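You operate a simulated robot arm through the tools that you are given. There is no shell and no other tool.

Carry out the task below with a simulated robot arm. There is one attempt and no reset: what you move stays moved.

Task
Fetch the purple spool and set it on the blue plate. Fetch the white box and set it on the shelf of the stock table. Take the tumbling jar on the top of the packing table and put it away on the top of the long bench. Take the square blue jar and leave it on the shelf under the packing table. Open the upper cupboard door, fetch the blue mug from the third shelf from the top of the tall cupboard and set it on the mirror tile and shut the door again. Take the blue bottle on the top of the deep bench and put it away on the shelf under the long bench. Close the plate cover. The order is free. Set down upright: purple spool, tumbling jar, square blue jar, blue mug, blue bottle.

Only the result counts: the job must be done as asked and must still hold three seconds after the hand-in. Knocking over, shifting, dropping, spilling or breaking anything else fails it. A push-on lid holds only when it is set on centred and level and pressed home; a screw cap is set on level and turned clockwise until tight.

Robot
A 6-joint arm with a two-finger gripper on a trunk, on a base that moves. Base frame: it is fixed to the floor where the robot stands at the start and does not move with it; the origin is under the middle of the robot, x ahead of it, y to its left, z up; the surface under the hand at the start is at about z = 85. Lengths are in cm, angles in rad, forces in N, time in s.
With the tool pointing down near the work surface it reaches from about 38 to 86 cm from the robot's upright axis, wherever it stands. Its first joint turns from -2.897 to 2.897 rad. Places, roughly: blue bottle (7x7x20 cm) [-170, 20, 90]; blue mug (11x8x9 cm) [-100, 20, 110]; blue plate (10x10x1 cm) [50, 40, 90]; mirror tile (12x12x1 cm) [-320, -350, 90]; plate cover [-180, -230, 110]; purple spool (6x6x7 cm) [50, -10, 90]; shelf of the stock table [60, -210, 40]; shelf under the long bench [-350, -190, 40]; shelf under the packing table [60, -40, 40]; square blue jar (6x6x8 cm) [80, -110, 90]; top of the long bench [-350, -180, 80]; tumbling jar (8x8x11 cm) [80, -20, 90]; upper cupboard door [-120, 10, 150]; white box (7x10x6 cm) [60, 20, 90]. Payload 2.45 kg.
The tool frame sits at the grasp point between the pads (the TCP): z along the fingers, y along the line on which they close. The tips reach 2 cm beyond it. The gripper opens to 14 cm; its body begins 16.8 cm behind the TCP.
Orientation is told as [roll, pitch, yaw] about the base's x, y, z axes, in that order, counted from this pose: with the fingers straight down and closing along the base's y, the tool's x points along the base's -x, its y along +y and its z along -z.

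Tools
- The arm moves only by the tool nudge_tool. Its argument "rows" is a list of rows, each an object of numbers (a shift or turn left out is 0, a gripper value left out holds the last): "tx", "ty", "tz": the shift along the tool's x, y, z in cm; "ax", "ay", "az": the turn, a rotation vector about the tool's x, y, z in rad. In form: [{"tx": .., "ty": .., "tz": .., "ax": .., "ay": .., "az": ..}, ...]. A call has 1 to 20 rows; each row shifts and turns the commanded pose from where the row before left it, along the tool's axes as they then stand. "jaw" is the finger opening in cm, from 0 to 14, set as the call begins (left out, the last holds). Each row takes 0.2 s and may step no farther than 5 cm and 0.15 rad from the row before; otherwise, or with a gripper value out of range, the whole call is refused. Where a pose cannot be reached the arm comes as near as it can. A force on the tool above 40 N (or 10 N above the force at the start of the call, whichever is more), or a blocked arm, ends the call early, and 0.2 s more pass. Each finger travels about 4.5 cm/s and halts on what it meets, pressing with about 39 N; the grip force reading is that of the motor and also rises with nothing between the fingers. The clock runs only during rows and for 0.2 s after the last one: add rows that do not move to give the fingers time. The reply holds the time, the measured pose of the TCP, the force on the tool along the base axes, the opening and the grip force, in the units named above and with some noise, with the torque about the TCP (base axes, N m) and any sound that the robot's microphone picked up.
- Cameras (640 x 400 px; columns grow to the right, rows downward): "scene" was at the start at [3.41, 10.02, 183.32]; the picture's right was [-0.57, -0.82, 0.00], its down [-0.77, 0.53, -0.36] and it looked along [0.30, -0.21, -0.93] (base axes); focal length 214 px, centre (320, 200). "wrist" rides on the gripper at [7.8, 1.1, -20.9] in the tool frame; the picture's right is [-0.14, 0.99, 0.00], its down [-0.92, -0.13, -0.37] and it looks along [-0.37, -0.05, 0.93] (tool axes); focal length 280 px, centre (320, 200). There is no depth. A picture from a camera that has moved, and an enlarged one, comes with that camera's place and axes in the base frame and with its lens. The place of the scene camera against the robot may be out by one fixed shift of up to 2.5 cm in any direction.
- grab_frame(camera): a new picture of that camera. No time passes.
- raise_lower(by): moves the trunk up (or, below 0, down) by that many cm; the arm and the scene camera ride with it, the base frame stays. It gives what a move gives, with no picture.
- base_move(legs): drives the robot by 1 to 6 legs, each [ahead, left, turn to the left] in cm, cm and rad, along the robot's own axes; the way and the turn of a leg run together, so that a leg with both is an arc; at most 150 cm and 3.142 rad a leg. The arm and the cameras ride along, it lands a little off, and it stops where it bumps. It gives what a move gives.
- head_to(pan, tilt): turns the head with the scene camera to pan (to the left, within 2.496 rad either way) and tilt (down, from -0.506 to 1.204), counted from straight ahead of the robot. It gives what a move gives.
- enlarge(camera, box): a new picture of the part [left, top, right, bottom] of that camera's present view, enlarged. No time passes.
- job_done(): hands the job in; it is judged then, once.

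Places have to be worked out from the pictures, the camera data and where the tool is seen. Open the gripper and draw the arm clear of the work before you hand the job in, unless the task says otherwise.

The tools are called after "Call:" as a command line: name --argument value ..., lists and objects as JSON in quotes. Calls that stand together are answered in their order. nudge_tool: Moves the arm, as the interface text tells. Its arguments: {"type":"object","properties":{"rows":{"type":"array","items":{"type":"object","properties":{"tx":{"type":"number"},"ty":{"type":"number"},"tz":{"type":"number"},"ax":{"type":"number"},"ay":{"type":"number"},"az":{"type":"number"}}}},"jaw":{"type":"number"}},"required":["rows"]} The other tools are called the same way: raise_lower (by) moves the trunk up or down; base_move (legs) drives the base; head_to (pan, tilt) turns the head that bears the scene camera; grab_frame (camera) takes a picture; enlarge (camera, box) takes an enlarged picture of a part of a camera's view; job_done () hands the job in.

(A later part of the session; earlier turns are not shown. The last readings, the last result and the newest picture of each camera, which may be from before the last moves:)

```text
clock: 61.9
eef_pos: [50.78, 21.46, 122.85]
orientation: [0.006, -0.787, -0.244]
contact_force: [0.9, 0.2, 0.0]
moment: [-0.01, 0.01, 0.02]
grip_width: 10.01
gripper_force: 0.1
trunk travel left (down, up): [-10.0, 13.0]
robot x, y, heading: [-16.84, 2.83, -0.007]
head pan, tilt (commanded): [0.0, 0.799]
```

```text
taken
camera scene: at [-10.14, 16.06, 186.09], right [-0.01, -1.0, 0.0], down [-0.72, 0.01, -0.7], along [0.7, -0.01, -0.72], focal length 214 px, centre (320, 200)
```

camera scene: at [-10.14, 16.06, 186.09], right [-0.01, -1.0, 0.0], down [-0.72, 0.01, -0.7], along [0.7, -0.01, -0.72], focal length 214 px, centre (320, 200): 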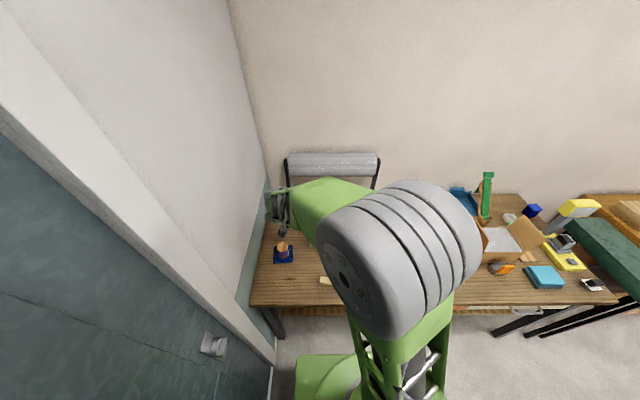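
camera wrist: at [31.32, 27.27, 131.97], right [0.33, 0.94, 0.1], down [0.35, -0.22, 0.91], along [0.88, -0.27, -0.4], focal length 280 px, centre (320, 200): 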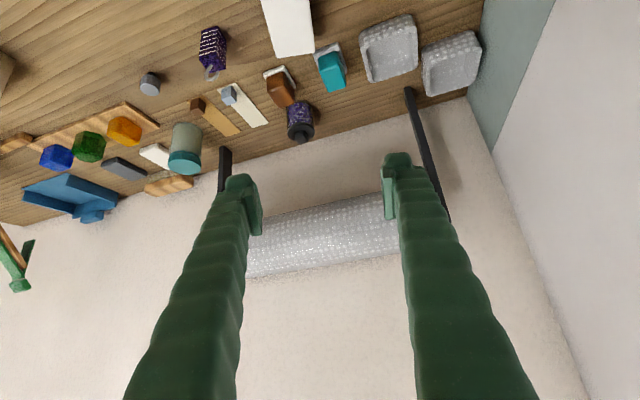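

The tilt works. Now I shift over the box and descend most of the way, then check with the wrist camera.

Call:
nudge_tool --rows '[{"tx": -1.835, "ty": -0.695, "tz": 1.842}, {"tx": -1.835, "ty": -0.695, "tz": 1.842}, {"tx": -1.835, "ty": -0.695, "tz": 1.842}, {"tx": 2.95, "tz": 2.94}, {"tx": 2.95, "tz": 2.94}, {"tx": 2.95, "tz": 2.94}, {"tx": 2.95, "tz": 2.94}, {"tx": 2.95, "tz": 2.94}]' --jaw 10.5

Call:
grab_frame --camera "wrist"

```text
clock: 63.7
eef_pos: [58.0, 17.56, 102.04]
orientation: [0.006, -0.788, -0.246]
contact_force: [0.5, -0.6, -0.7]
moment: [-0.01, 0.03, 0.02]
grip_width: 10.51
gripper_force: 0.1
trunk travel left (down, up): [-10.0, 13.0]
robot x, y, heading: [-17.25, 3.04, -0.005]
head pan, tilt (commanded): [0.0, 0.799]
```

```text
taken
camera wrist: at [38.52, 23.41, 111.2], right [0.33, 0.94, 0.1], down [0.35, -0.22, 0.91], along [0.88, -0.27, -0.4], focal length 280 px, centre (320, 200)
```

wrist: 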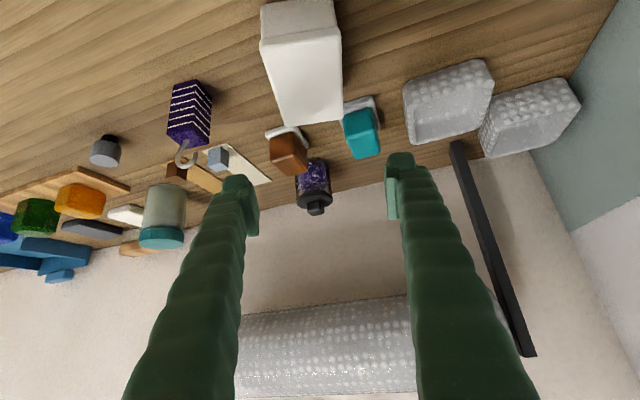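

The box is laterally centred. I descend the remaining 13 cm with a small shift back, then check before closing.

Call:
nudge_tool --rows '[{"tx": 0.5, "tz": -0.5}, {"tx": 2.3, "tz": 2.294}, {"tx": 2.3, "tz": 2.294}, {"tx": 2.3, "tz": 2.294}, {"tx": 2.2, "tz": 2.194}]'

Call:
grab_frame --camera "wrist"

```text
clock: 64.9
eef_pos: [57.28, 17.83, 88.89]
orientation: [0.006, -0.789, -0.246]
contact_force: [-0.4, -0.2, 0.2]
moment: [0.01, 0.01, -0.02]
grip_width: 10.49
gripper_force: 0.1
trunk travel left (down, up): [-10.0, 13.0]
robot x, y, heading: [-17.09, 2.93, -0.003]
head pan, tilt (commanded): [0.0, 0.799]
```

```text
taken
camera wrist: at [37.84, 23.65, 98.13], right [0.33, 0.94, 0.1], down [0.35, -0.22, 0.91], along [0.88, -0.27, -0.4], focal length 280 px, centre (320, 200)
```

wrist: 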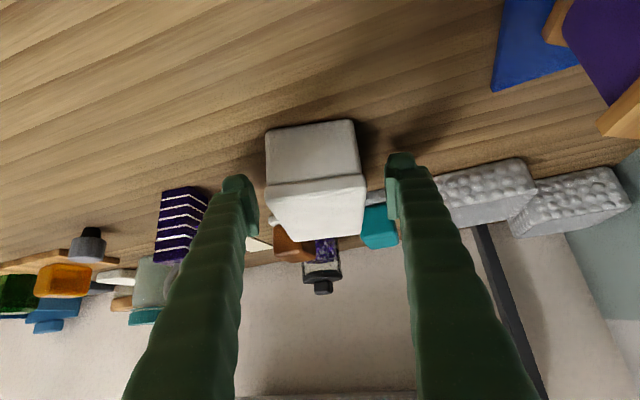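

The box sits between the fingers, nearly centred. I close on it and then lift gently.

Call:
nudge_tool --rows '[{}, {}, {}, {}, {}]' --jaw 4

Call:
nudge_tool --rows '[{"tx": -0.2, "tz": -0.2}, {"tx": -0.5, "tz": -0.5}, {"tx": -1, "tz": -1}, {"tx": -1, "tz": -1}, {"tx": -1, "tz": -1}]'

Call:
grab_frame --camera "wrist"

```text
clock: 66.1
eef_pos: [57.4, 17.8, 88.98]
orientation: [0.003, -0.787, -0.245]
contact_force: [-1.1, 0.4, -0.6]
moment: [0.02, -0.05, 0.0]
grip_width: 6.83
gripper_force: 38.9
trunk travel left (down, up): [-10.0, 13.0]
robot x, y, heading: [-17.47, 2.51, -0.007]
head pan, tilt (commanded): [0.0, 0.799]
```

```text
clock: 67.3
eef_pos: [57.07, 17.79, 94.36]
orientation: [0.004, -0.787, -0.246]
contact_force: [0.7, -0.2, -2.4]
moment: [0.0, -0.01, 0.0]
grip_width: 6.82
gripper_force: 38.9
trunk travel left (down, up): [-10.0, 13.0]
robot x, y, heading: [-17.03, 3.17, -0.006]
head pan, tilt (commanded): [0.0, 0.799]
```

```text
taken
camera wrist: at [37.68, 23.63, 103.52], right [0.33, 0.94, 0.1], down [0.35, -0.22, 0.91], along [0.88, -0.27, -0.4], focal length 280 px, centre (320, 200)
```

wrist: 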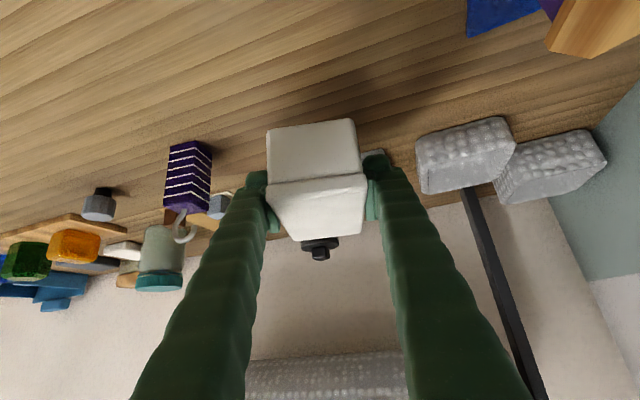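

The white box is held and lifted. I raise it well above everything, then back away from the table.

Call:
nudge_tool --rows '[{"tx": -2, "tz": -2}, {"tx": -2.8, "tz": -2.8}, {"tx": -2.8, "tz": -2.8}, {"tx": -2.8, "tz": -2.8}, {"tx": -2.8, "tz": -2.8}]'

Call:
base_move --legs '[[-55, 0, 0], [0, -120, 0], [0, -100, 0]]'

Call:
head_to --pan 0.0 --tilt 0.6

Call:
grab_frame --camera "scene"

```text
clock: 68.5
eef_pos: [57.3, 17.64, 113.08]
orientation: [0.003, -0.788, -0.247]
contact_force: [-0.8, -1.0, -2.5]
moment: [0.01, -0.02, -0.01]
grip_width: 6.83
gripper_force: 39.1
trunk travel left (down, up): [-10.0, 13.0]
robot x, y, heading: [-17.17, 2.98, -0.008]
head pan, tilt (commanded): [0.0, 0.799]
```

```text
clock: 71.0
eef_pos: [17.63, 17.79, 112.81]
orientation: [0.003, -0.786, -0.249]
contact_force: [1.2, -0.3, -2.6]
moment: [0.03, 0.02, 0.02]
grip_width: 6.81
gripper_force: 39.4
trunk travel left (down, up): [-10.0, 13.0]
robot x, y, heading: [-56.42, 3.28, -0.008]
head pan, tilt (commanded): [0.0, 0.799]
stopped in leg 1: the robot was blocked; the commanded pose is now the measured one
```

```text
clock: 71.7
eef_pos: [17.4, 17.94, 113.25]
orientation: [0.004, -0.79, -0.248]
contact_force: [0.1, 0.5, -2.3]
moment: [0.01, 0.04, -0.04]
grip_width: 6.86
gripper_force: 38.8
trunk travel left (down, up): [-10.0, 13.0]
robot x, y, heading: [-56.89, 3.25, -0.014]
head pan, tilt (commanded): [0.0, 0.6]
```

```text
taken
camera scene: at [-49.12, 16.3, 187.76], right [-0.01, -1.0, 0.0], down [-0.57, 0.01, -0.82], along [0.82, -0.01, -0.57], focal length 214 px, centre (320, 200)
```

scene: 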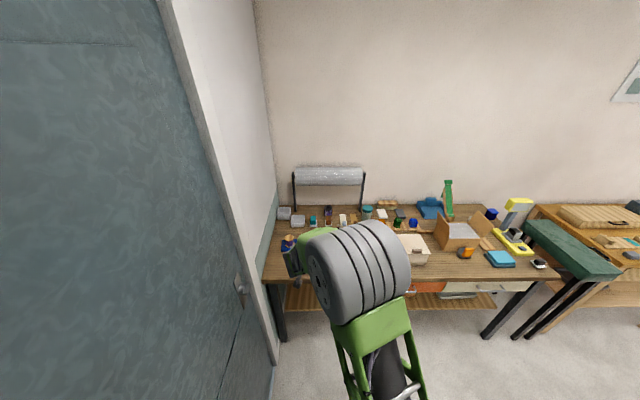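

The robot bumped something behind it (the cupboard corner) and stopped at x≈-57. I ease forward, go right first, then further back and along to the stock table.

Call:
base_move --legs '[[4, 0, 0], [0, -75, 0], [-24, 0, 0], [0, -130, 0]]'

Call:
grab_frame --camera "scene"

```text
clock: 91.7
eef_pos: [-7.44, -188.78, 113.34]
orientation: [0.005, -0.791, -0.277]
contact_force: [-0.8, 0.3, -1.8]
moment: [0.02, 0.01, -0.03]
grip_width: 6.83
gripper_force: 38.8
trunk travel left (down, up): [-10.0, 13.0]
robot x, y, heading: [-82.27, -200.91, -0.039]
head pan, tilt (commanded): [0.0, 0.6]
```

```text
taken
camera scene: at [-73.99, -188.29, 187.78], right [-0.04, -1.0, 0.0], down [-0.56, 0.02, -0.82], along [0.82, -0.03, -0.57], focal length 214 px, centre (320, 200)
```

scene: 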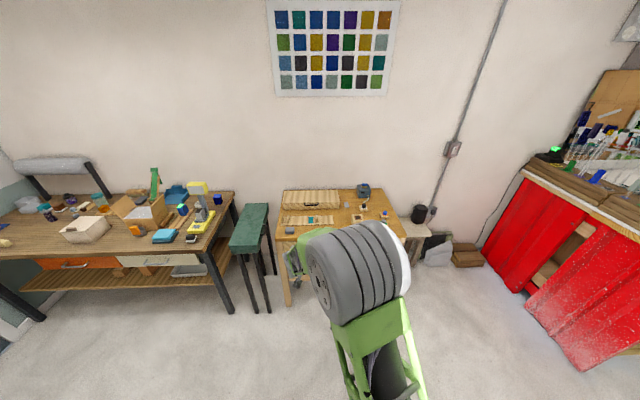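

The stock table front spans y≈-164…-249. I turn the base straight, shift right so the hand is in front of the free part of the shelf, and bring the tool's yaw back to straight ahead.

Call:
base_move --legs '[[0, 0, 0.039], [0, -33, 0]]'

Call:
nudge_tool --rows '[{"ax": -0.085, "az": -0.085}, {"ax": -0.085, "az": -0.085}]'

Call:
raise_lower --by -10

```text
clock: 95.5
eef_pos: [-8.11, -218.26, 113.2]
orientation: [0.008, -0.79, -0.236]
contact_force: [0.6, 0.7, -1.6]
moment: [0.01, 0.03, 0.03]
grip_width: 6.85
gripper_force: 39.0
trunk travel left (down, up): [-10.0, 13.0]
robot x, y, heading: [-82.32, -234.12, 0.004]
head pan, tilt (commanded): [0.0, 0.6]
```

```text
clock: 96.2
eef_pos: [-8.01, -218.32, 113.24]
orientation: [0.002, -0.788, 0.003]
contact_force: [-0.1, -0.3, -2.6]
moment: [0.02, 0.01, 0.07]
grip_width: 6.83
gripper_force: 39.4
trunk travel left (down, up): [-10.0, 13.0]
robot x, y, heading: [-82.79, -233.69, -0.004]
head pan, tilt (commanded): [0.0, 0.6]
```

```text
clock: 97.5
eef_pos: [-8.04, -218.24, 103.2]
orientation: [0.006, -0.789, 0.004]
contact_force: [0.2, 1.0, -2.1]
moment: [-0.01, 0.03, 0.02]
grip_width: 6.81
gripper_force: 39.4
trunk travel left (down, up): [0.0, 23.0]
robot x, y, heading: [-82.11, -233.55, -0.001]
head pan, tilt (commanded): [0.0, 0.6]
```

Tool is straight with 45° tilt. I lower the hand in front of the stock table in free air to z≈63 and look with the wrist camera.

Call:
nudge_tool --rows '[{"tx": 2.8, "tz": 2.8}, {"tx": 2.8, "tz": 2.8}, {"tx": 2.8, "tz": 2.8}, {"tx": 2.8, "tz": 2.8}, {"tx": 2.8, "tz": 2.8}, {"tx": 2.8, "tz": 2.8}, {"tx": 2.8, "tz": 2.8}, {"tx": 2.8, "tz": 2.8}, {"tx": 2.8, "tz": 2.8}, {"tx": 2.8, "tz": 2.8}]'

Call:
grab_frame --camera "wrist"

Call:
grab_frame --camera "scene"

```text
clock: 99.7
eef_pos: [-3.89, -215.45, 65.11]
orientation: [-0.019, -0.787, 0.015]
contact_force: [-0.1, 0.7, -1.0]
moment: [0.0, 0.06, 0.01]
grip_width: 6.82
gripper_force: 39.2
out of reach, approached as far as the arm can: row 6, 7, 8, 9, 10
trunk travel left (down, up): [0.0, 23.0]
robot x, y, heading: [-82.3, -233.88, -0.005]
head pan, tilt (commanded): [0.0, 0.6]
```

```text
taken
camera wrist: at [-24.23, -214.33, 74.35], right [0.1, 0.99, 0.08], down [0.39, -0.11, 0.91], along [0.92, -0.05, -0.4], focal length 280 px, centre (320, 200)
```

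wrist: 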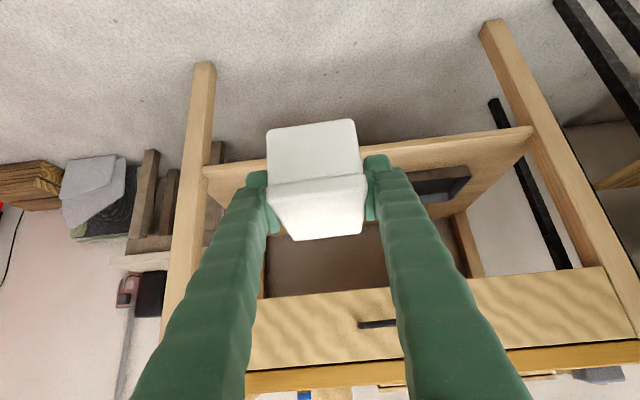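

```text
taken
camera scene: at [-74.6, -220.52, 177.77], right [0.0, -1.0, 0.0], down [-0.57, 0.0, -0.82], along [0.82, 0.0, -0.57], focal length 214 px, centre (320, 200)
```

scene: 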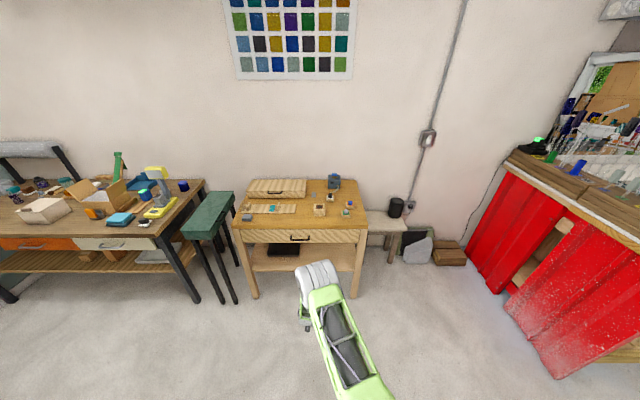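

The arm hits its reach limit near z≈65 here. The shelf is visible: black item toward +y, free room in the centre/right. I test whether a pose farther out is reachable at this height.

Call:
nudge_tool --rows '[{"tx": -2.8, "tz": 2.8}, {"tx": -2.8, "tz": 2.8}, {}]'

```text
clock: 100.5
eef_pos: [3.87, -215.37, 65.19]
orientation: [0.005, -0.789, 0.005]
contact_force: [0.6, 0.4, -1.7]
moment: [0.03, 0.03, 0.01]
grip_width: 6.81
gripper_force: 39.0
trunk travel left (down, up): [0.0, 23.0]
robot x, y, heading: [-82.08, -233.43, -0.001]
head pan, tilt (commanded): [0.0, 0.6]
```

Farther out is reachable, so the limit was on the near side. I lower further at this distance.

Call:
nudge_tool --rows '[{"tx": 1.4, "tz": 1.4}, {"tx": 1.4, "tz": 1.4}, {"tx": 1.4, "tz": 1.4}, {"tx": 1.4, "tz": 1.4}, {"tx": 1.4, "tz": 1.4}, {"tx": 1.4, "tz": 1.4}]'

```text
clock: 101.9
eef_pos: [3.99, -215.15, 53.25]
orientation: [0.005, -0.791, 0.004]
contact_force: [-0.1, -0.6, -1.7]
moment: [-0.04, 0.07, 0.03]
grip_width: 6.83
gripper_force: 38.9
trunk travel left (down, up): [0.0, 23.0]
robot x, y, heading: [-82.23, -234.0, -0.0]
head pan, tilt (commanded): [0.0, 0.6]
```

Reachable. I take a wrist picture from here to work out the shelf height.

Call:
grab_frame --camera "wrist"

Call:
enlarge --camera "scene" --box '[220, 160, 400, 310]'

```text
taken
camera wrist: at [-16.31, -214.31, 62.37], right [0.09, 0.99, 0.1], down [0.39, -0.13, 0.91], along [0.92, -0.04, -0.4], focal length 280 px, centre (320, 200)
```

wrist: 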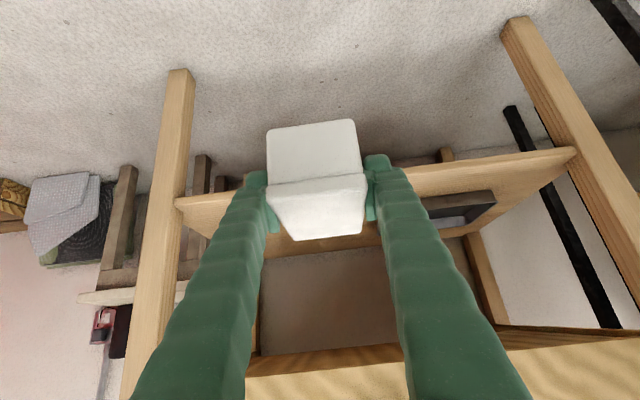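

```text
2.67 times, centred on (310, 235) of scene
camera zoom: at [-74.6, -220.51, 177.77], right [0.0, -1.0, 0.0], down [-0.57, 0.0, -0.82], along [0.82, 0.0, -0.57], focal length 572 px, centre (347, 107)
```

zoom: 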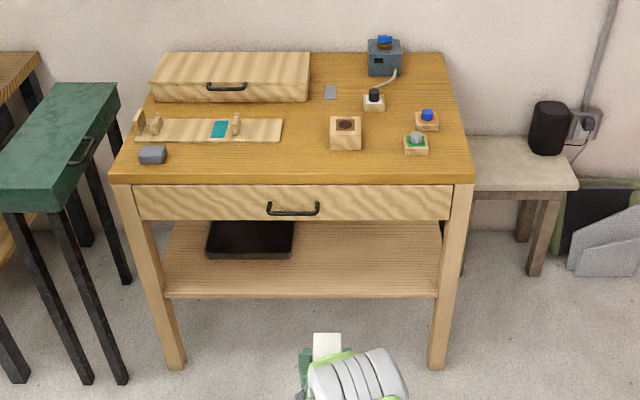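

The scene view shows the shelf clearly: front edge x≈30, top z≈40, black tray ending at y≈-204, right leg at y≈-246. I aim for about [38.5,-225]: lower to z≈48, shift right, and drive in.

Call:
nudge_tool --rows '[{"tx": 1.4, "tz": 1.4}, {"tx": 1.4, "tz": 1.4}, {"tx": 0.9, "tz": 0.9}]'

Call:
base_move --legs '[[0, -10, 0], [20, 0, 0]]'

Call:
grab_frame --camera "wrist"

Call:
grab_frame --camera "scene"

```text
clock: 102.7
eef_pos: [4.02, -215.27, 48.17]
orientation: [0.005, -0.789, 0.004]
contact_force: [1.2, 0.1, -1.2]
moment: [-0.03, 0.06, 0.02]
grip_width: 6.83
gripper_force: 38.7
trunk travel left (down, up): [0.0, 23.0]
robot x, y, heading: [-82.56, -233.73, 0.005]
head pan, tilt (commanded): [0.0, 0.6]
```

```text
clock: 105.4
eef_pos: [24.04, -225.39, 47.95]
orientation: [0.007, -0.789, 0.003]
contact_force: [-0.1, -0.1, -1.8]
moment: [0.04, 0.0, 0.01]
grip_width: 6.82
gripper_force: 39.2
trunk travel left (down, up): [0.0, 23.0]
robot x, y, heading: [-62.37, -244.12, -0.001]
head pan, tilt (commanded): [0.0, 0.6]
```

```text
taken
camera wrist: at [3.65, -224.64, 57.12], right [0.09, 0.99, 0.1], down [0.39, -0.13, 0.91], along [0.92, -0.04, -0.4], focal length 280 px, centre (320, 200)
```

wrist: 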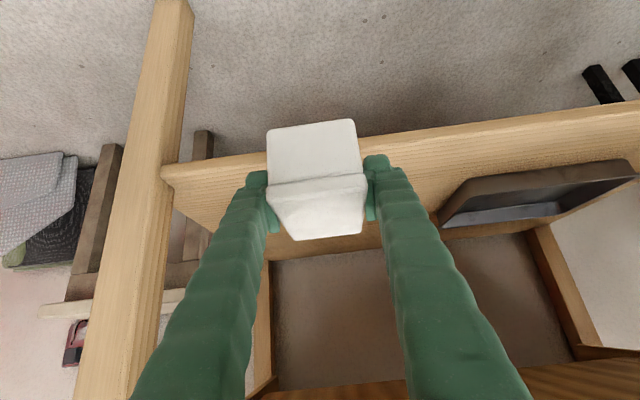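

```text
taken
camera scene: at [-54.59, -230.75, 177.77], right [0.0, -1.0, 0.0], down [-0.57, 0.0, -0.82], along [0.82, 0.0, -0.57], focal length 214 px, centre (320, 200)
```

scene: 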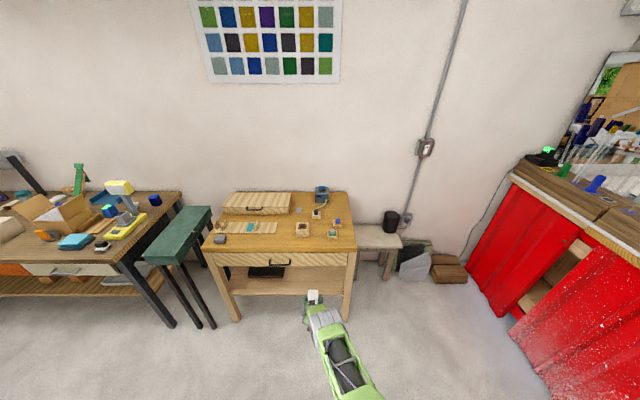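

I enlarge the wrist view to see the shelf's front edge and work out its height precisely.

Call:
enlarge --camera "wrist" --box '[140, 90, 460, 260]'

Call:
enlarge --camera "scene" --box '[190, 180, 380, 340]'

```text
2.00 times, centred on (300, 175) of wrist
camera zoom: at [3.65, -224.64, 57.12], right [0.09, 0.99, 0.1], down [0.39, -0.13, 0.91], along [0.92, -0.04, -0.4], focal length 561 px, centre (360, 250)
```

zoom: 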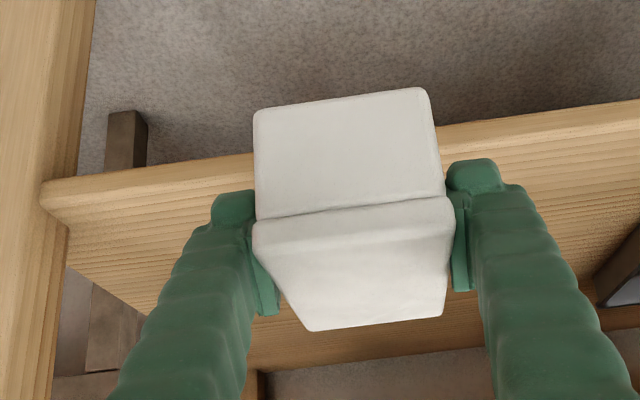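

```text
2.50 times, centred on (285, 260) of scene
camera zoom: at [-54.59, -230.75, 177.77], right [0.0, -1.0, 0.0], down [-0.57, 0.0, -0.82], along [0.82, 0.0, -0.57], focal length 536 px, centre (408, 50)
```

zoom: 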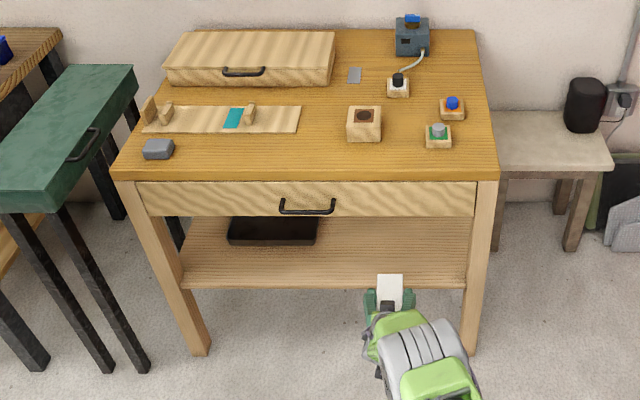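

Shelf front edge is at about x=30.8, z=39.7, and the box bottom is ~4 cm above it. I drive straight in 14.5 cm.

Call:
base_move --legs '[[14.5, 0, 0]]'

Call:
grab_frame --camera "wrist"

Call:
enlarge --camera "scene" --box '[190, 180, 380, 340]'

```text
clock: 106.8
eef_pos: [38.18, -225.15, 47.85]
orientation: [0.006, -0.789, 0.007]
contact_force: [0.4, -0.6, -1.9]
moment: [-0.05, 0.02, 0.01]
grip_width: 6.82
gripper_force: 38.9
trunk travel left (down, up): [0.0, 23.0]
robot x, y, heading: [-47.86, -244.06, -0.001]
head pan, tilt (commanded): [0.0, 0.6]
```

```text
taken
camera wrist: at [17.88, -224.44, 57.11], right [0.09, 0.99, 0.1], down [0.39, -0.13, 0.91], along [0.92, -0.04, -0.4], focal length 280 px, centre (320, 200)
```

wrist: 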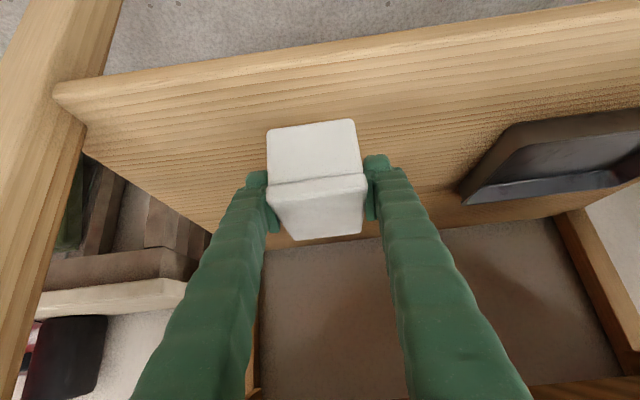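

```text
2.50 times, centred on (285, 260) of scene
camera zoom: at [-40.33, -230.7, 177.77], right [0.0, -1.0, 0.0], down [-0.57, 0.0, -0.82], along [0.82, 0.0, -0.57], focal length 536 px, centre (408, 50)
```

zoom: 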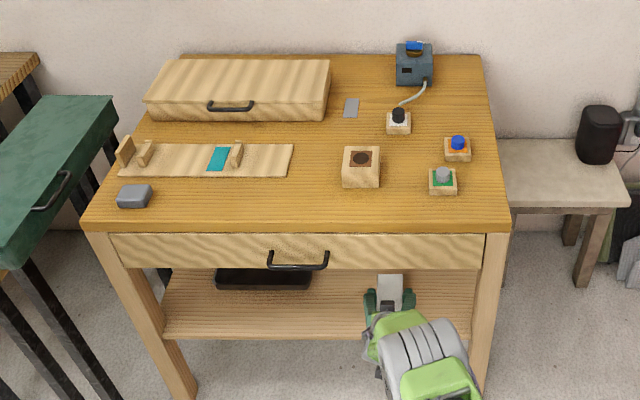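

The box is over the shelf, clear of the tray. I move 1.5 cm farther in and lower to just above the surface, then in small steps until contact.

Call:
nudge_tool --rows '[{"tx": -1.06, "tz": 1.06}, {"tx": 1.1, "tz": 1.1}, {"tx": 0.9, "tz": 0.9}, {}]'

Call:
nudge_tool --rows '[{"tx": 0.2, "tz": 0.2}, {"tx": 0.15, "tz": 0.15}]'

Call:
nudge_tool --rows '[{"tx": 0.15, "tz": 0.15}, {}]'

```text
clock: 107.8
eef_pos: [39.75, -225.25, 45.22]
orientation: [0.005, -0.789, 0.008]
contact_force: [-0.3, 0.3, -2.3]
moment: [0.02, 0.02, 0.0]
grip_width: 6.83
gripper_force: 38.6
trunk travel left (down, up): [0.0, 23.0]
robot x, y, heading: [-48.23, -243.87, 0.0]
head pan, tilt (commanded): [0.0, 0.6]
```

```text
clock: 108.4
eef_pos: [39.77, -225.18, 44.77]
orientation: [0.006, -0.789, 0.007]
contact_force: [-0.6, -0.8, -2.2]
moment: [0.0, 0.01, -0.02]
grip_width: 6.83
gripper_force: 38.6
trunk travel left (down, up): [0.0, 23.0]
robot x, y, heading: [-48.31, -243.89, 0.004]
head pan, tilt (commanded): [0.0, 0.6]
```

```text
clock: 109.0
eef_pos: [39.5, -225.3, 44.66]
orientation: [0.006, -0.79, 0.007]
contact_force: [-0.3, 0.2, -2.7]
moment: [-0.03, 0.01, -0.04]
grip_width: 6.8
gripper_force: 38.8
trunk travel left (down, up): [0.0, 23.0]
robot x, y, heading: [-47.94, -244.28, 0.002]
head pan, tilt (commanded): [0.0, 0.6]
```

No contact yet (z=44.66). I continue down in small steps.

Call:
nudge_tool --rows '[{"tx": 0.15, "tz": 0.15}, {"tx": 0.15, "tz": 0.15}]'

Call:
nudge_tool --rows '[{"tx": 0.15, "tz": 0.15}, {}]'

Call:
nudge_tool --rows '[{"tx": 0.15, "tz": 0.15}, {}]'

Call:
nudge_tool --rows '[{"tx": 0.15, "tz": 0.15}, {}]'

```text
clock: 109.6
eef_pos: [39.29, -225.16, 44.55]
orientation: [0.005, -0.788, 0.007]
contact_force: [0.4, 1.1, -2.1]
moment: [-0.02, 0.0, 0.05]
grip_width: 6.85
gripper_force: 39.3
out of reach, approached as far as the arm can: row 1
trunk travel left (down, up): [0.0, 23.0]
robot x, y, heading: [-48.0, -243.95, 0.006]
head pan, tilt (commanded): [0.0, 0.6]
```

```text
clock: 110.2
eef_pos: [39.37, -225.3, 44.49]
orientation: [0.007, -0.787, 0.007]
contact_force: [-0.4, -0.3, -1.9]
moment: [-0.02, 0.0, -0.01]
grip_width: 6.83
gripper_force: 39.4
out of reach, approached as far as the arm can: row 1
trunk travel left (down, up): [0.0, 23.0]
robot x, y, heading: [-47.67, -243.95, 0.003]
head pan, tilt (commanded): [0.0, 0.6]
```

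```text
clock: 110.8
eef_pos: [39.23, -225.42, 44.36]
orientation: [0.004, -0.788, 0.008]
contact_force: [0.3, -0.5, -1.9]
moment: [0.0, 0.04, 0.02]
grip_width: 6.85
gripper_force: 39.1
trunk travel left (down, up): [0.0, 23.0]
robot x, y, heading: [-47.96, -244.03, 0.003]
head pan, tilt (commanded): [0.0, 0.6]
```

```text
clock: 111.4
eef_pos: [39.12, -225.43, 44.27]
orientation: [0.006, -0.788, 0.008]
contact_force: [0.9, 0.2, -2.0]
moment: [0.01, -0.01, -0.02]
grip_width: 6.81
gripper_force: 38.0
trunk travel left (down, up): [0.0, 23.0]
robot x, y, heading: [-48.01, -243.84, 0.001]
head pan, tilt (commanded): [0.0, 0.6]
```

The arm is at its far limit here. I pull the hand in a little and drive the base forward by the same amount plus a bit, then continue down.

Call:
nudge_tool --rows '[{"tx": 1.4, "tz": -1.4}]'

Call:
base_move --legs '[[3, 0, 0]]'

Call:
nudge_tool --rows '[{"tx": 0.15, "tz": 0.15}, {}]'

```text
clock: 111.8
eef_pos: [37.33, -225.37, 44.0]
orientation: [0.005, -0.787, 0.005]
contact_force: [-0.6, -0.6, -2.3]
moment: [0.01, 0.01, 0.01]
grip_width: 6.82
gripper_force: 39.2
trunk travel left (down, up): [0.0, 23.0]
robot x, y, heading: [-48.38, -243.96, -0.0]
head pan, tilt (commanded): [0.0, 0.6]
```

```text
clock: 112.6
eef_pos: [40.27, -225.41, 43.98]
orientation: [0.006, -0.789, 0.007]
contact_force: [-0.1, 0.4, -2.0]
moment: [0.01, 0.02, 0.02]
grip_width: 6.83
gripper_force: 39.2
trunk travel left (down, up): [0.0, 23.0]
robot x, y, heading: [-44.8, -243.78, 0.007]
head pan, tilt (commanded): [0.0, 0.6]
```

```text
clock: 113.2
eef_pos: [40.11, -225.34, 43.77]
orientation: [0.002, -0.789, 0.008]
contact_force: [0.9, -0.1, -2.9]
moment: [0.01, -0.01, 0.03]
grip_width: 6.83
gripper_force: 38.5
trunk travel left (down, up): [0.0, 23.0]
robot x, y, heading: [-45.12, -244.39, 0.004]
head pan, tilt (commanded): [0.0, 0.6]
```

Call:
nudge_tool --rows '[{"tx": 0.15, "tz": 0.15}, {}]'

Call:
nudge_tool --rows '[{"tx": 0.15, "tz": 0.15}, {}]'

Call:
grab_frame --camera "wrist"

```text
clock: 113.8
eef_pos: [40.35, -225.27, 43.64]
orientation: [0.006, -0.79, 0.007]
contact_force: [-0.8, -0.1, -2.1]
moment: [-0.04, 0.02, 0.01]
grip_width: 6.82
gripper_force: 38.9
trunk travel left (down, up): [0.0, 23.0]
robot x, y, heading: [-44.58, -243.75, 0.005]
head pan, tilt (commanded): [0.0, 0.6]
```

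```text
clock: 114.4
eef_pos: [40.27, -225.37, 43.36]
orientation: [0.004, -0.788, 0.007]
contact_force: [0.0, -0.5, -2.1]
moment: [0.0, 0.02, 0.04]
grip_width: 6.81
gripper_force: 39.5
trunk travel left (down, up): [0.0, 23.0]
robot x, y, heading: [-44.92, -243.67, 0.001]
head pan, tilt (commanded): [0.0, 0.6]
```

```text
taken
camera wrist: at [19.95, -224.59, 52.47], right [0.09, 0.99, 0.1], down [0.39, -0.13, 0.91], along [0.92, -0.04, -0.4], focal length 280 px, centre (320, 200)
```

wrist: 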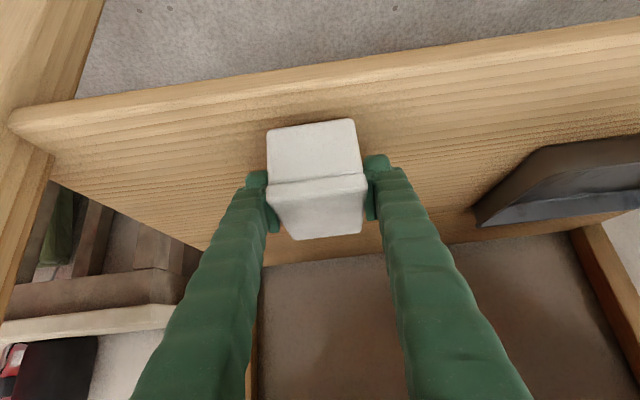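

Still hanging free by the force reading; the shelf must be slightly lower. I continue in small steps.

Call:
nudge_tool --rows '[{"tx": 0.15, "tz": 0.15}, {}]'

Call:
nudge_tool --rows '[{"tx": 0.15, "tz": 0.15}, {}]'

Call:
nudge_tool --rows '[{"tx": 0.15, "tz": 0.15}, {}]'

Call:
nudge_tool --rows '[{"tx": 0.15, "tz": 0.15}, {}]'

```text
clock: 115.0
eef_pos: [40.22, -225.37, 43.11]
orientation: [0.005, -0.788, 0.006]
contact_force: [0.1, -0.5, -2.7]
moment: [-0.01, 0.02, -0.02]
grip_width: 6.84
gripper_force: 39.5
trunk travel left (down, up): [0.0, 23.0]
robot x, y, heading: [-45.01, -243.91, 0.001]
head pan, tilt (commanded): [0.0, 0.6]
```

```text
clock: 115.6
eef_pos: [40.27, -225.29, 42.96]
orientation: [0.006, -0.79, 0.009]
contact_force: [-0.6, -0.1, -1.6]
moment: [-0.01, 0.04, -0.01]
grip_width: 6.84
gripper_force: 38.9
trunk travel left (down, up): [0.0, 23.0]
robot x, y, heading: [-44.59, -243.92, 0.005]
head pan, tilt (commanded): [0.0, 0.6]
```

```text
clock: 116.2
eef_pos: [40.33, -225.26, 42.76]
orientation: [0.005, -0.787, 0.007]
contact_force: [0.2, -0.3, -2.5]
moment: [0.01, 0.03, 0.0]
grip_width: 6.83
gripper_force: 38.8
trunk travel left (down, up): [0.0, 23.0]
robot x, y, heading: [-44.91, -243.9, 0.003]
head pan, tilt (commanded): [0.0, 0.6]
```

```text
clock: 116.8
eef_pos: [40.13, -225.33, 42.8]
orientation: [0.005, -0.789, 0.006]
contact_force: [-0.6, -0.1, -2.3]
moment: [-0.01, 0.0, -0.01]
grip_width: 6.83
gripper_force: 39.3
trunk travel left (down, up): [0.0, 23.0]
robot x, y, heading: [-44.85, -244.53, -0.002]
head pan, tilt (commanded): [0.0, 0.6]
```

Call:
nudge_tool --rows '[{"tx": 0.2, "tz": 0.2}, {}]'

Call:
nudge_tool --rows '[{"tx": 0.2, "tz": 0.2}, {}]'

Call:
nudge_tool --rows '[{"tx": 0.2, "tz": 0.2}, {}]'

Call:
enlarge --camera "wrist" --box '[220, 60, 420, 260]'

```text
clock: 117.4
eef_pos: [39.89, -225.42, 42.59]
orientation: [0.007, -0.788, 0.007]
contact_force: [-0.1, -0.2, -1.5]
moment: [-0.03, 0.0, 0.01]
grip_width: 6.83
gripper_force: 38.8
out of reach, approached as far as the arm can: row 1
trunk travel left (down, up): [0.0, 23.0]
robot x, y, heading: [-44.89, -243.82, 0.011]
head pan, tilt (commanded): [0.0, 0.6]
```

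```text
clock: 118.0
eef_pos: [39.82, -225.54, 42.5]
orientation: [0.006, -0.788, 0.006]
contact_force: [-0.1, -0.1, -2.3]
moment: [-0.02, 0.01, 0.02]
grip_width: 6.81
gripper_force: 38.9
trunk travel left (down, up): [0.0, 23.0]
robot x, y, heading: [-45.01, -244.06, 0.004]
head pan, tilt (commanded): [0.0, 0.6]
```

```text
clock: 118.6
eef_pos: [39.77, -225.52, 42.47]
orientation: [0.004, -0.788, 0.005]
contact_force: [0.2, -1.0, -1.3]
moment: [0.01, 0.03, 0.01]
grip_width: 6.81
gripper_force: 38.8
out of reach, approached as far as the arm can: row 1
trunk travel left (down, up): [0.0, 23.0]
robot x, y, heading: [-45.04, -243.99, 0.009]
head pan, tilt (commanded): [0.0, 0.6]
```

```text
2.00 times, centred on (320, 160) of wrist
camera zoom: at [19.44, -224.83, 51.55], right [0.09, 0.99, 0.1], down [0.39, -0.13, 0.91], along [0.92, -0.04, -0.4], focal length 561 px, centre (320, 280)
```

zoom: 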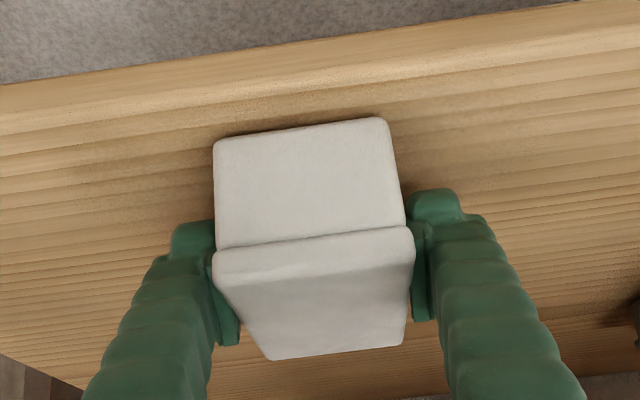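

From two wrist views the shelf top triangulates to about z≈37 with its front edge nearer x≈34, so I need to be deeper and lower. I pull the hand in and up a bit, then drive the base forward 8 cm.

Call:
nudge_tool --rows '[{"tx": 0.885, "tz": -1.95}, {"tx": 0.885, "tz": -1.95}]'

Call:
base_move --legs '[[8, 0, 0]]'

Call:
enlarge --camera "scene" --box '[190, 180, 380, 340]'

Call:
grab_frame --camera "wrist"

```text
clock: 119.2
eef_pos: [35.77, -225.65, 43.85]
orientation: [0.006, -0.789, 0.007]
contact_force: [0.9, -0.5, -2.5]
moment: [0.01, 0.02, 0.0]
grip_width: 6.83
gripper_force: 39.2
trunk travel left (down, up): [0.0, 23.0]
robot x, y, heading: [-44.78, -244.15, 0.001]
head pan, tilt (commanded): [0.0, 0.6]
```

```text
clock: 120.3
eef_pos: [43.6, -225.72, 43.81]
orientation: [0.005, -0.787, 0.008]
contact_force: [-1.2, 0.8, -1.6]
moment: [0.01, -0.02, -0.03]
grip_width: 6.84
gripper_force: 39.3
trunk travel left (down, up): [0.0, 23.0]
robot x, y, heading: [-37.23, -243.85, 0.003]
head pan, tilt (commanded): [0.0, 0.6]
```

```text
2.50 times, centred on (285, 260) of scene
camera zoom: at [-29.48, -230.66, 177.77], right [0.0, -1.0, 0.0], down [-0.57, 0.0, -0.82], along [0.82, 0.0, -0.57], focal length 536 px, centre (408, 50)
```

zoom: 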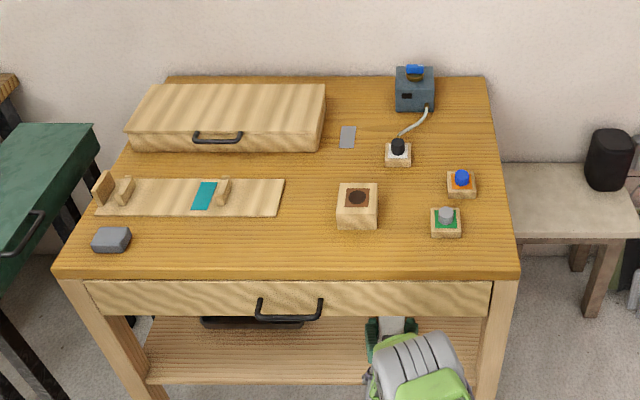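

```text
taken
camera wrist: at [23.26, -224.9, 52.99], right [0.09, 0.99, 0.1], down [0.39, -0.13, 0.91], along [0.92, -0.04, -0.4], focal length 280 px, centre (320, 200)
```

wrist: 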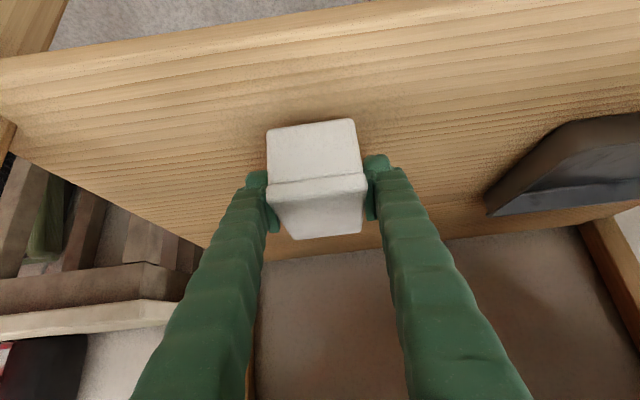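

Now the box is well inside the shelf. I lower until the shelf takes the load.

Call:
nudge_tool --rows '[{"tx": 0.7, "tz": 0.7}, {"tx": 0.35, "tz": 0.35}, {}]'

Call:
nudge_tool --rows '[{"tx": 0.2, "tz": 0.2}, {}]'

Call:
nudge_tool --rows '[{"tx": 0.2, "tz": 0.2}, {}]'

Call:
nudge_tool --rows '[{"tx": 0.2, "tz": 0.2}, {}]'

Call:
nudge_tool --rows '[{"tx": 0.2, "tz": 0.2}, {}]'

```text
clock: 121.1
eef_pos: [43.58, -225.6, 42.32]
orientation: [0.005, -0.788, 0.008]
contact_force: [-0.9, 0.0, -1.7]
moment: [0.02, 0.02, -0.03]
grip_width: 6.86
gripper_force: 39.4
trunk travel left (down, up): [0.0, 23.0]
robot x, y, heading: [-36.94, -243.97, -0.0]
head pan, tilt (commanded): [0.0, 0.6]
```

```text
clock: 121.7
eef_pos: [43.68, -225.7, 42.11]
orientation: [0.005, -0.789, 0.008]
contact_force: [0.1, 0.3, 0.3]
moment: [0.0, -0.11, -0.01]
grip_width: 6.82
gripper_force: 38.7
trunk travel left (down, up): [0.0, 23.0]
robot x, y, heading: [-37.21, -243.99, 0.005]
head pan, tilt (commanded): [0.0, 0.6]
```

```text
clock: 122.3
eef_pos: [43.67, -225.68, 42.21]
orientation: [0.005, -0.793, 0.008]
contact_force: [-6.1, -0.4, 17.2]
moment: [-0.04, -0.83, -0.01]
grip_width: 6.83
gripper_force: 39.5
trunk travel left (down, up): [0.0, 23.0]
robot x, y, heading: [-37.13, -243.88, 0.005]
head pan, tilt (commanded): [0.0, 0.6]
```

```text
clock: 122.9
eef_pos: [43.78, -225.68, 42.05]
orientation: [0.008, -0.795, 0.006]
contact_force: [-11.2, 0.8, 36.5]
moment: [0.0, 0.6, -0.04]
grip_width: 6.84
gripper_force: 38.9
trunk travel left (down, up): [0.0, 23.0]
robot x, y, heading: [-37.28, -243.89, 0.008]
head pan, tilt (commanded): [0.0, 0.6]
```

```text
clock: 123.5
eef_pos: [43.81, -225.64, 41.86]
orientation: [0.009, -0.799, 0.007]
contact_force: [-0.8, 0.3, 37.9]
moment: [-0.06, 0.85, 0.03]
grip_width: 6.82
gripper_force: 39.0
trunk travel left (down, up): [0.0, 23.0]
robot x, y, heading: [-36.72, -244.1, 0.007]
head pan, tilt (commanded): [0.0, 0.6]
```

Contact at z≈42.1, so the shelf top is about 38. I ease the pressure and open the fingers.

Call:
nudge_tool --rows '[{"tx": -0.25, "tz": -0.25}, {}]'

Call:
nudge_tool --rows '[{}, {}, {}]' --jaw 10

Call:
grab_frame --camera "wrist"

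```text
clock: 124.1
eef_pos: [43.55, -225.69, 41.84]
orientation: [0.005, -0.791, 0.007]
contact_force: [8.9, 3.1, 18.0]
moment: [-0.05, -0.21, 0.06]
grip_width: 6.8
gripper_force: 39.1
trunk travel left (down, up): [0.0, 23.0]
robot x, y, heading: [-37.0, -243.75, 0.008]
head pan, tilt (commanded): [0.0, 0.6]
```

```text
clock: 124.9
eef_pos: [43.58, -225.77, 41.58]
orientation: [0.003, -0.788, 0.007]
contact_force: [0.3, -0.2, 0.1]
moment: [0.0, 0.04, -0.05]
grip_width: 9.99
gripper_force: 0.1
trunk travel left (down, up): [0.0, 23.0]
robot x, y, heading: [-37.05, -243.91, 0.005]
head pan, tilt (commanded): [0.0, 0.6]
```

```text
taken
camera wrist: at [23.19, -224.93, 50.78], right [0.09, 0.99, 0.1], down [0.39, -0.13, 0.91], along [0.92, -0.04, -0.4], focal length 280 px, centre (320, 200)
```

wrist: 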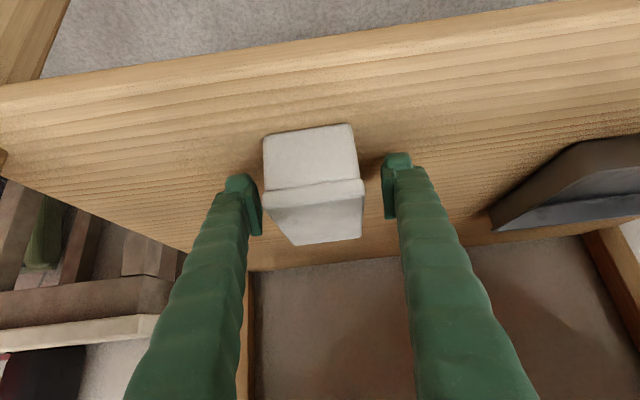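

The white box rests flat on the shelf. I open wider, lift a centimetre, and back the base straight out so that the fingers leave the box on both sides.

Call:
nudge_tool --rows '[{"tx": -0.5, "tz": -0.5}, {"tx": -0.2, "tz": -0.2}]' --jaw 12.5

Call:
base_move --legs '[[-25, 0, 0]]'

Call:
grab_frame --camera "wrist"

```text
clock: 125.5
eef_pos: [43.6, -225.77, 42.64]
orientation: [0.003, -0.786, 0.007]
contact_force: [-0.1, -0.5, 0.5]
moment: [0.01, -0.01, -0.01]
grip_width: 12.51
gripper_force: 0.1
trunk travel left (down, up): [0.0, 23.0]
robot x, y, heading: [-37.1, -243.65, 0.003]
head pan, tilt (commanded): [0.0, 0.6]
```

```text
clock: 127.3
eef_pos: [18.75, -225.85, 42.66]
orientation: [0.004, -0.788, 0.008]
contact_force: [0.6, 0.3, 0.3]
moment: [-0.01, 0.0, 0.0]
grip_width: 12.47
gripper_force: 0.1
trunk travel left (down, up): [0.0, 23.0]
robot x, y, heading: [-61.83, -244.16, 0.006]
head pan, tilt (commanded): [0.0, 0.6]
```

```text
taken
camera wrist: at [-1.71, -224.95, 51.82], right [0.09, 0.99, 0.1], down [0.39, -0.13, 0.91], along [0.92, -0.04, -0.4], focal length 280 px, centre (320, 200)
```

wrist: 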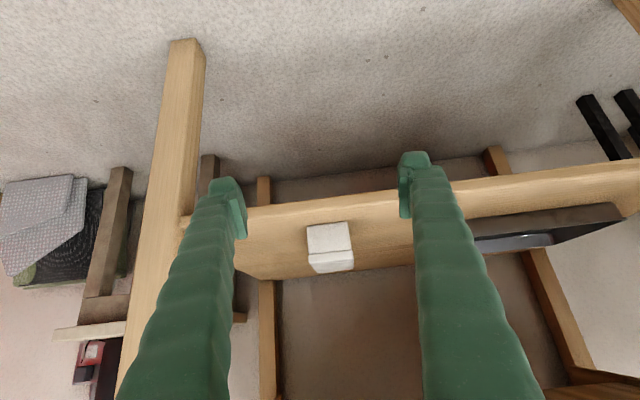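

The white box sits alone on the shelf. I back off, raise the trunk and the arm, and bring the tool back to pointing down for the next job.

Call:
base_move --legs '[[-20, 0, 0]]'

Call:
raise_lower --by 10

Call:
nudge_tool --rows '[{"tx": -2.8, "tz": -2.8}, {"tx": -2.8, "tz": -2.8}, {"tx": -2.8, "tz": -2.8}, {"tx": -2.8, "tz": -2.8}, {"tx": -2.8, "tz": -2.8}, {"tx": -2.8, "tz": -2.8}, {"tx": -2.8, "tz": -2.8}, {"tx": -2.8, "tz": -2.8}, {"tx": -2.8, "tz": -2.8}, {"tx": -2.8, "tz": -2.8}, {"tx": -2.8, "tz": -2.8}, {"tx": -2.8, "tz": -2.8}, {"tx": -2.8, "tz": -2.8}, {"tx": -2.8, "tz": -2.8}, {"tx": -2.8, "tz": -2.8}, {"tx": -2.8, "tz": -2.8}, {"tx": -2.8, "tz": -2.8}, {"tx": -2.8, "tz": -2.8}]'

Call:
nudge_tool --rows '[{"ay": 0.13}, {"ay": 0.13}, {"ay": 0.13}, {"ay": 0.13}, {"ay": 0.13}, {"ay": 0.135}, {"tx": 4}, {"tx": 4}, {"tx": 4}, {"tx": 4}, {"tx": 4}]'

```text
clock: 128.9
eef_pos: [-0.67, -225.82, 42.65]
orientation: [0.005, -0.789, 0.009]
contact_force: [0.3, 0.0, 0.2]
moment: [-0.03, 0.02, 0.01]
grip_width: 12.5
gripper_force: 0.1
trunk travel left (down, up): [0.0, 23.0]
robot x, y, heading: [-81.66, -243.78, 0.008]
head pan, tilt (commanded): [0.0, 0.6]
```

```text
clock: 130.2
eef_pos: [-0.73, -225.77, 52.72]
orientation: [0.005, -0.789, 0.009]
contact_force: [-1.2, 0.4, 0.5]
moment: [-0.01, -0.02, 0.05]
grip_width: 12.51
gripper_force: 0.1
trunk travel left (down, up): [-10.0, 13.0]
robot x, y, heading: [-81.64, -244.17, 0.005]
head pan, tilt (commanded): [0.0, 0.6]
```

```text
clock: 134.0
eef_pos: [-1.15, -225.96, 124.2]
orientation: [0.005, -0.788, 0.011]
contact_force: [-0.6, -0.2, 0.5]
moment: [-0.01, 0.0, -0.06]
grip_width: 12.51
gripper_force: 0.1
trunk travel left (down, up): [-10.0, 13.0]
robot x, y, heading: [-81.64, -243.94, 0.006]
head pan, tilt (commanded): [0.0, 0.6]
```

```text
clock: 136.4
eef_pos: [-21.07, -226.26, 123.9]
orientation: [0.004, -0.005, 0.011]
contact_force: [0.4, -0.1, 0.1]
moment: [-0.02, -0.01, -0.01]
grip_width: 12.47
gripper_force: 0.0
trunk travel left (down, up): [-10.0, 13.0]
robot x, y, heading: [-81.43, -243.93, 0.005]
head pan, tilt (commanded): [0.0, 0.6]
```

Tool is vertical again at z≈124. I drive along to the right part of the packing table and look at the blue jar.

Call:
base_move --legs '[[0, 150, 0], [0, 12, 0], [45, 0, 0]]'

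Call:
head_to --pan -0.3 --tilt 0.6

Call:
grab_frame --camera "scene"

Call:
grab_frame --camera "wrist"

```text
clock: 153.5
eef_pos: [22.82, -61.2, 123.9]
orientation: [0.003, -0.004, 0.021]
contact_force: [-0.3, -0.7, -1.0]
moment: [-0.02, 0.05, 0.03]
grip_width: 12.51
gripper_force: 0.1
trunk travel left (down, up): [-10.0, 13.0]
robot x, y, heading: [-37.96, -80.05, 0.017]
head pan, tilt (commanded): [0.0, 0.6]
```

```text
clock: 154.3
eef_pos: [22.75, -61.21, 123.89]
orientation: [0.004, -0.005, 0.023]
contact_force: [0.4, -0.3, -0.2]
moment: [0.04, -0.03, -0.03]
grip_width: 12.48
gripper_force: 0.0
trunk travel left (down, up): [-10.0, 13.0]
robot x, y, heading: [-37.34, -79.76, 0.017]
head pan, tilt (commanded): [-0.3, 0.6]
```

```text
taken
camera scene: at [-30.48, -69.03, 187.78], right [-0.28, -0.96, 0.0], down [-0.54, 0.16, -0.83], along [0.79, -0.23, -0.56], focal length 214 px, centre (320, 200)
```

scene: 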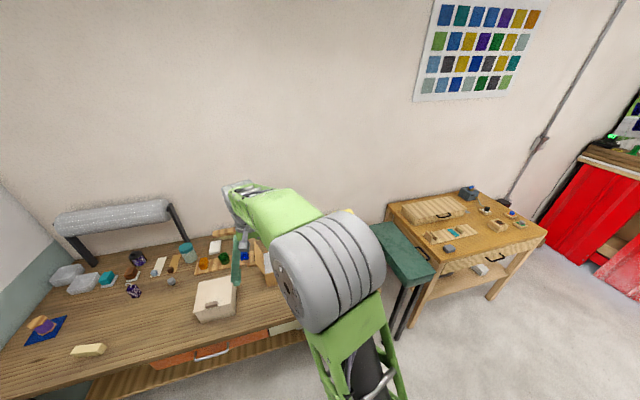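

```text
taken
camera wrist: at [14.84, -60.55, 144.73], right [0.12, 0.99, 0.0], down [0.92, -0.11, 0.37], along [0.37, -0.04, -0.93], focal length 280 px, centre (320, 200)
```

wrist: 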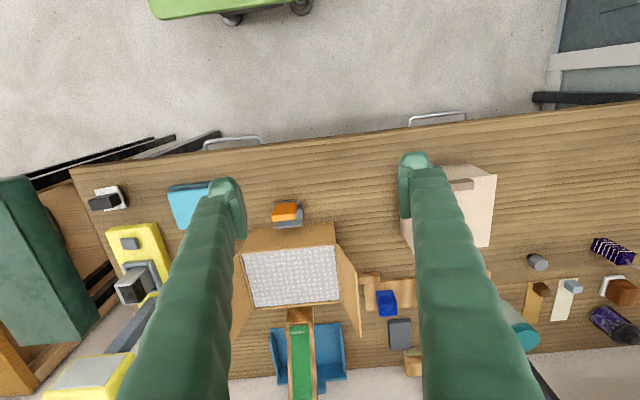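

I move the hand to the right and higher to get a look at the blue jar and the yellow press around it.

Call:
nudge_tool --rows '[{"ty": -3, "tz": -3}, {"ty": -4, "tz": -2}, {"ty": -4, "tz": -2}, {"ty": -4, "tz": -2}, {"ty": -4}, {"ty": -4}, {"ty": -4}, {"ty": -4}]'

Call:
grab_frame --camera "wrist"

Call:
grab_frame --camera "scene"

```text
clock: 156.1
eef_pos: [23.59, -92.36, 132.69]
orientation: [0.003, -0.003, 0.023]
contact_force: [0.2, -0.2, 0.4]
moment: [0.08, 0.01, 0.01]
grip_width: 12.5
gripper_force: 0.0
trunk travel left (down, up): [-10.0, 13.0]
robot x, y, heading: [-37.57, -79.8, 0.013]
head pan, tilt (commanded): [-0.3, 0.6]
```

```text
taken
camera wrist: at [15.71, -91.54, 153.61], right [0.11, 0.99, 0.0], down [0.92, -0.11, 0.37], along [0.37, -0.04, -0.93], focal length 280 px, centre (320, 200)
```

wrist: 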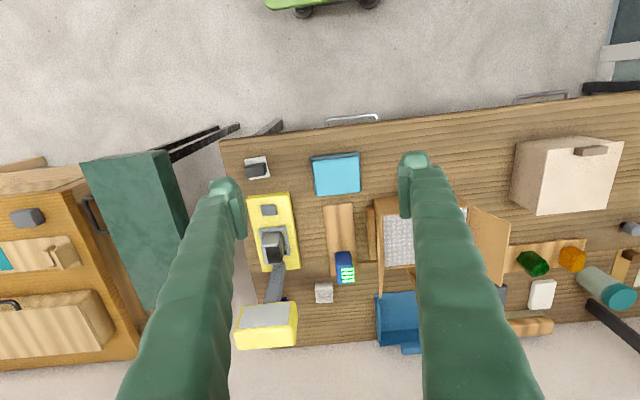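

```text
taken
camera scene: at [-30.46, -69.14, 187.78], right [-0.28, -0.96, 0.0], down [-0.54, 0.16, -0.82], along [0.79, -0.23, -0.57], focal length 214 px, centre (320, 200)
```

scene: 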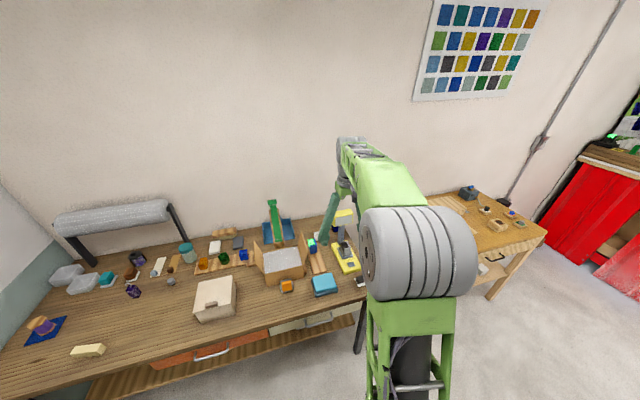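

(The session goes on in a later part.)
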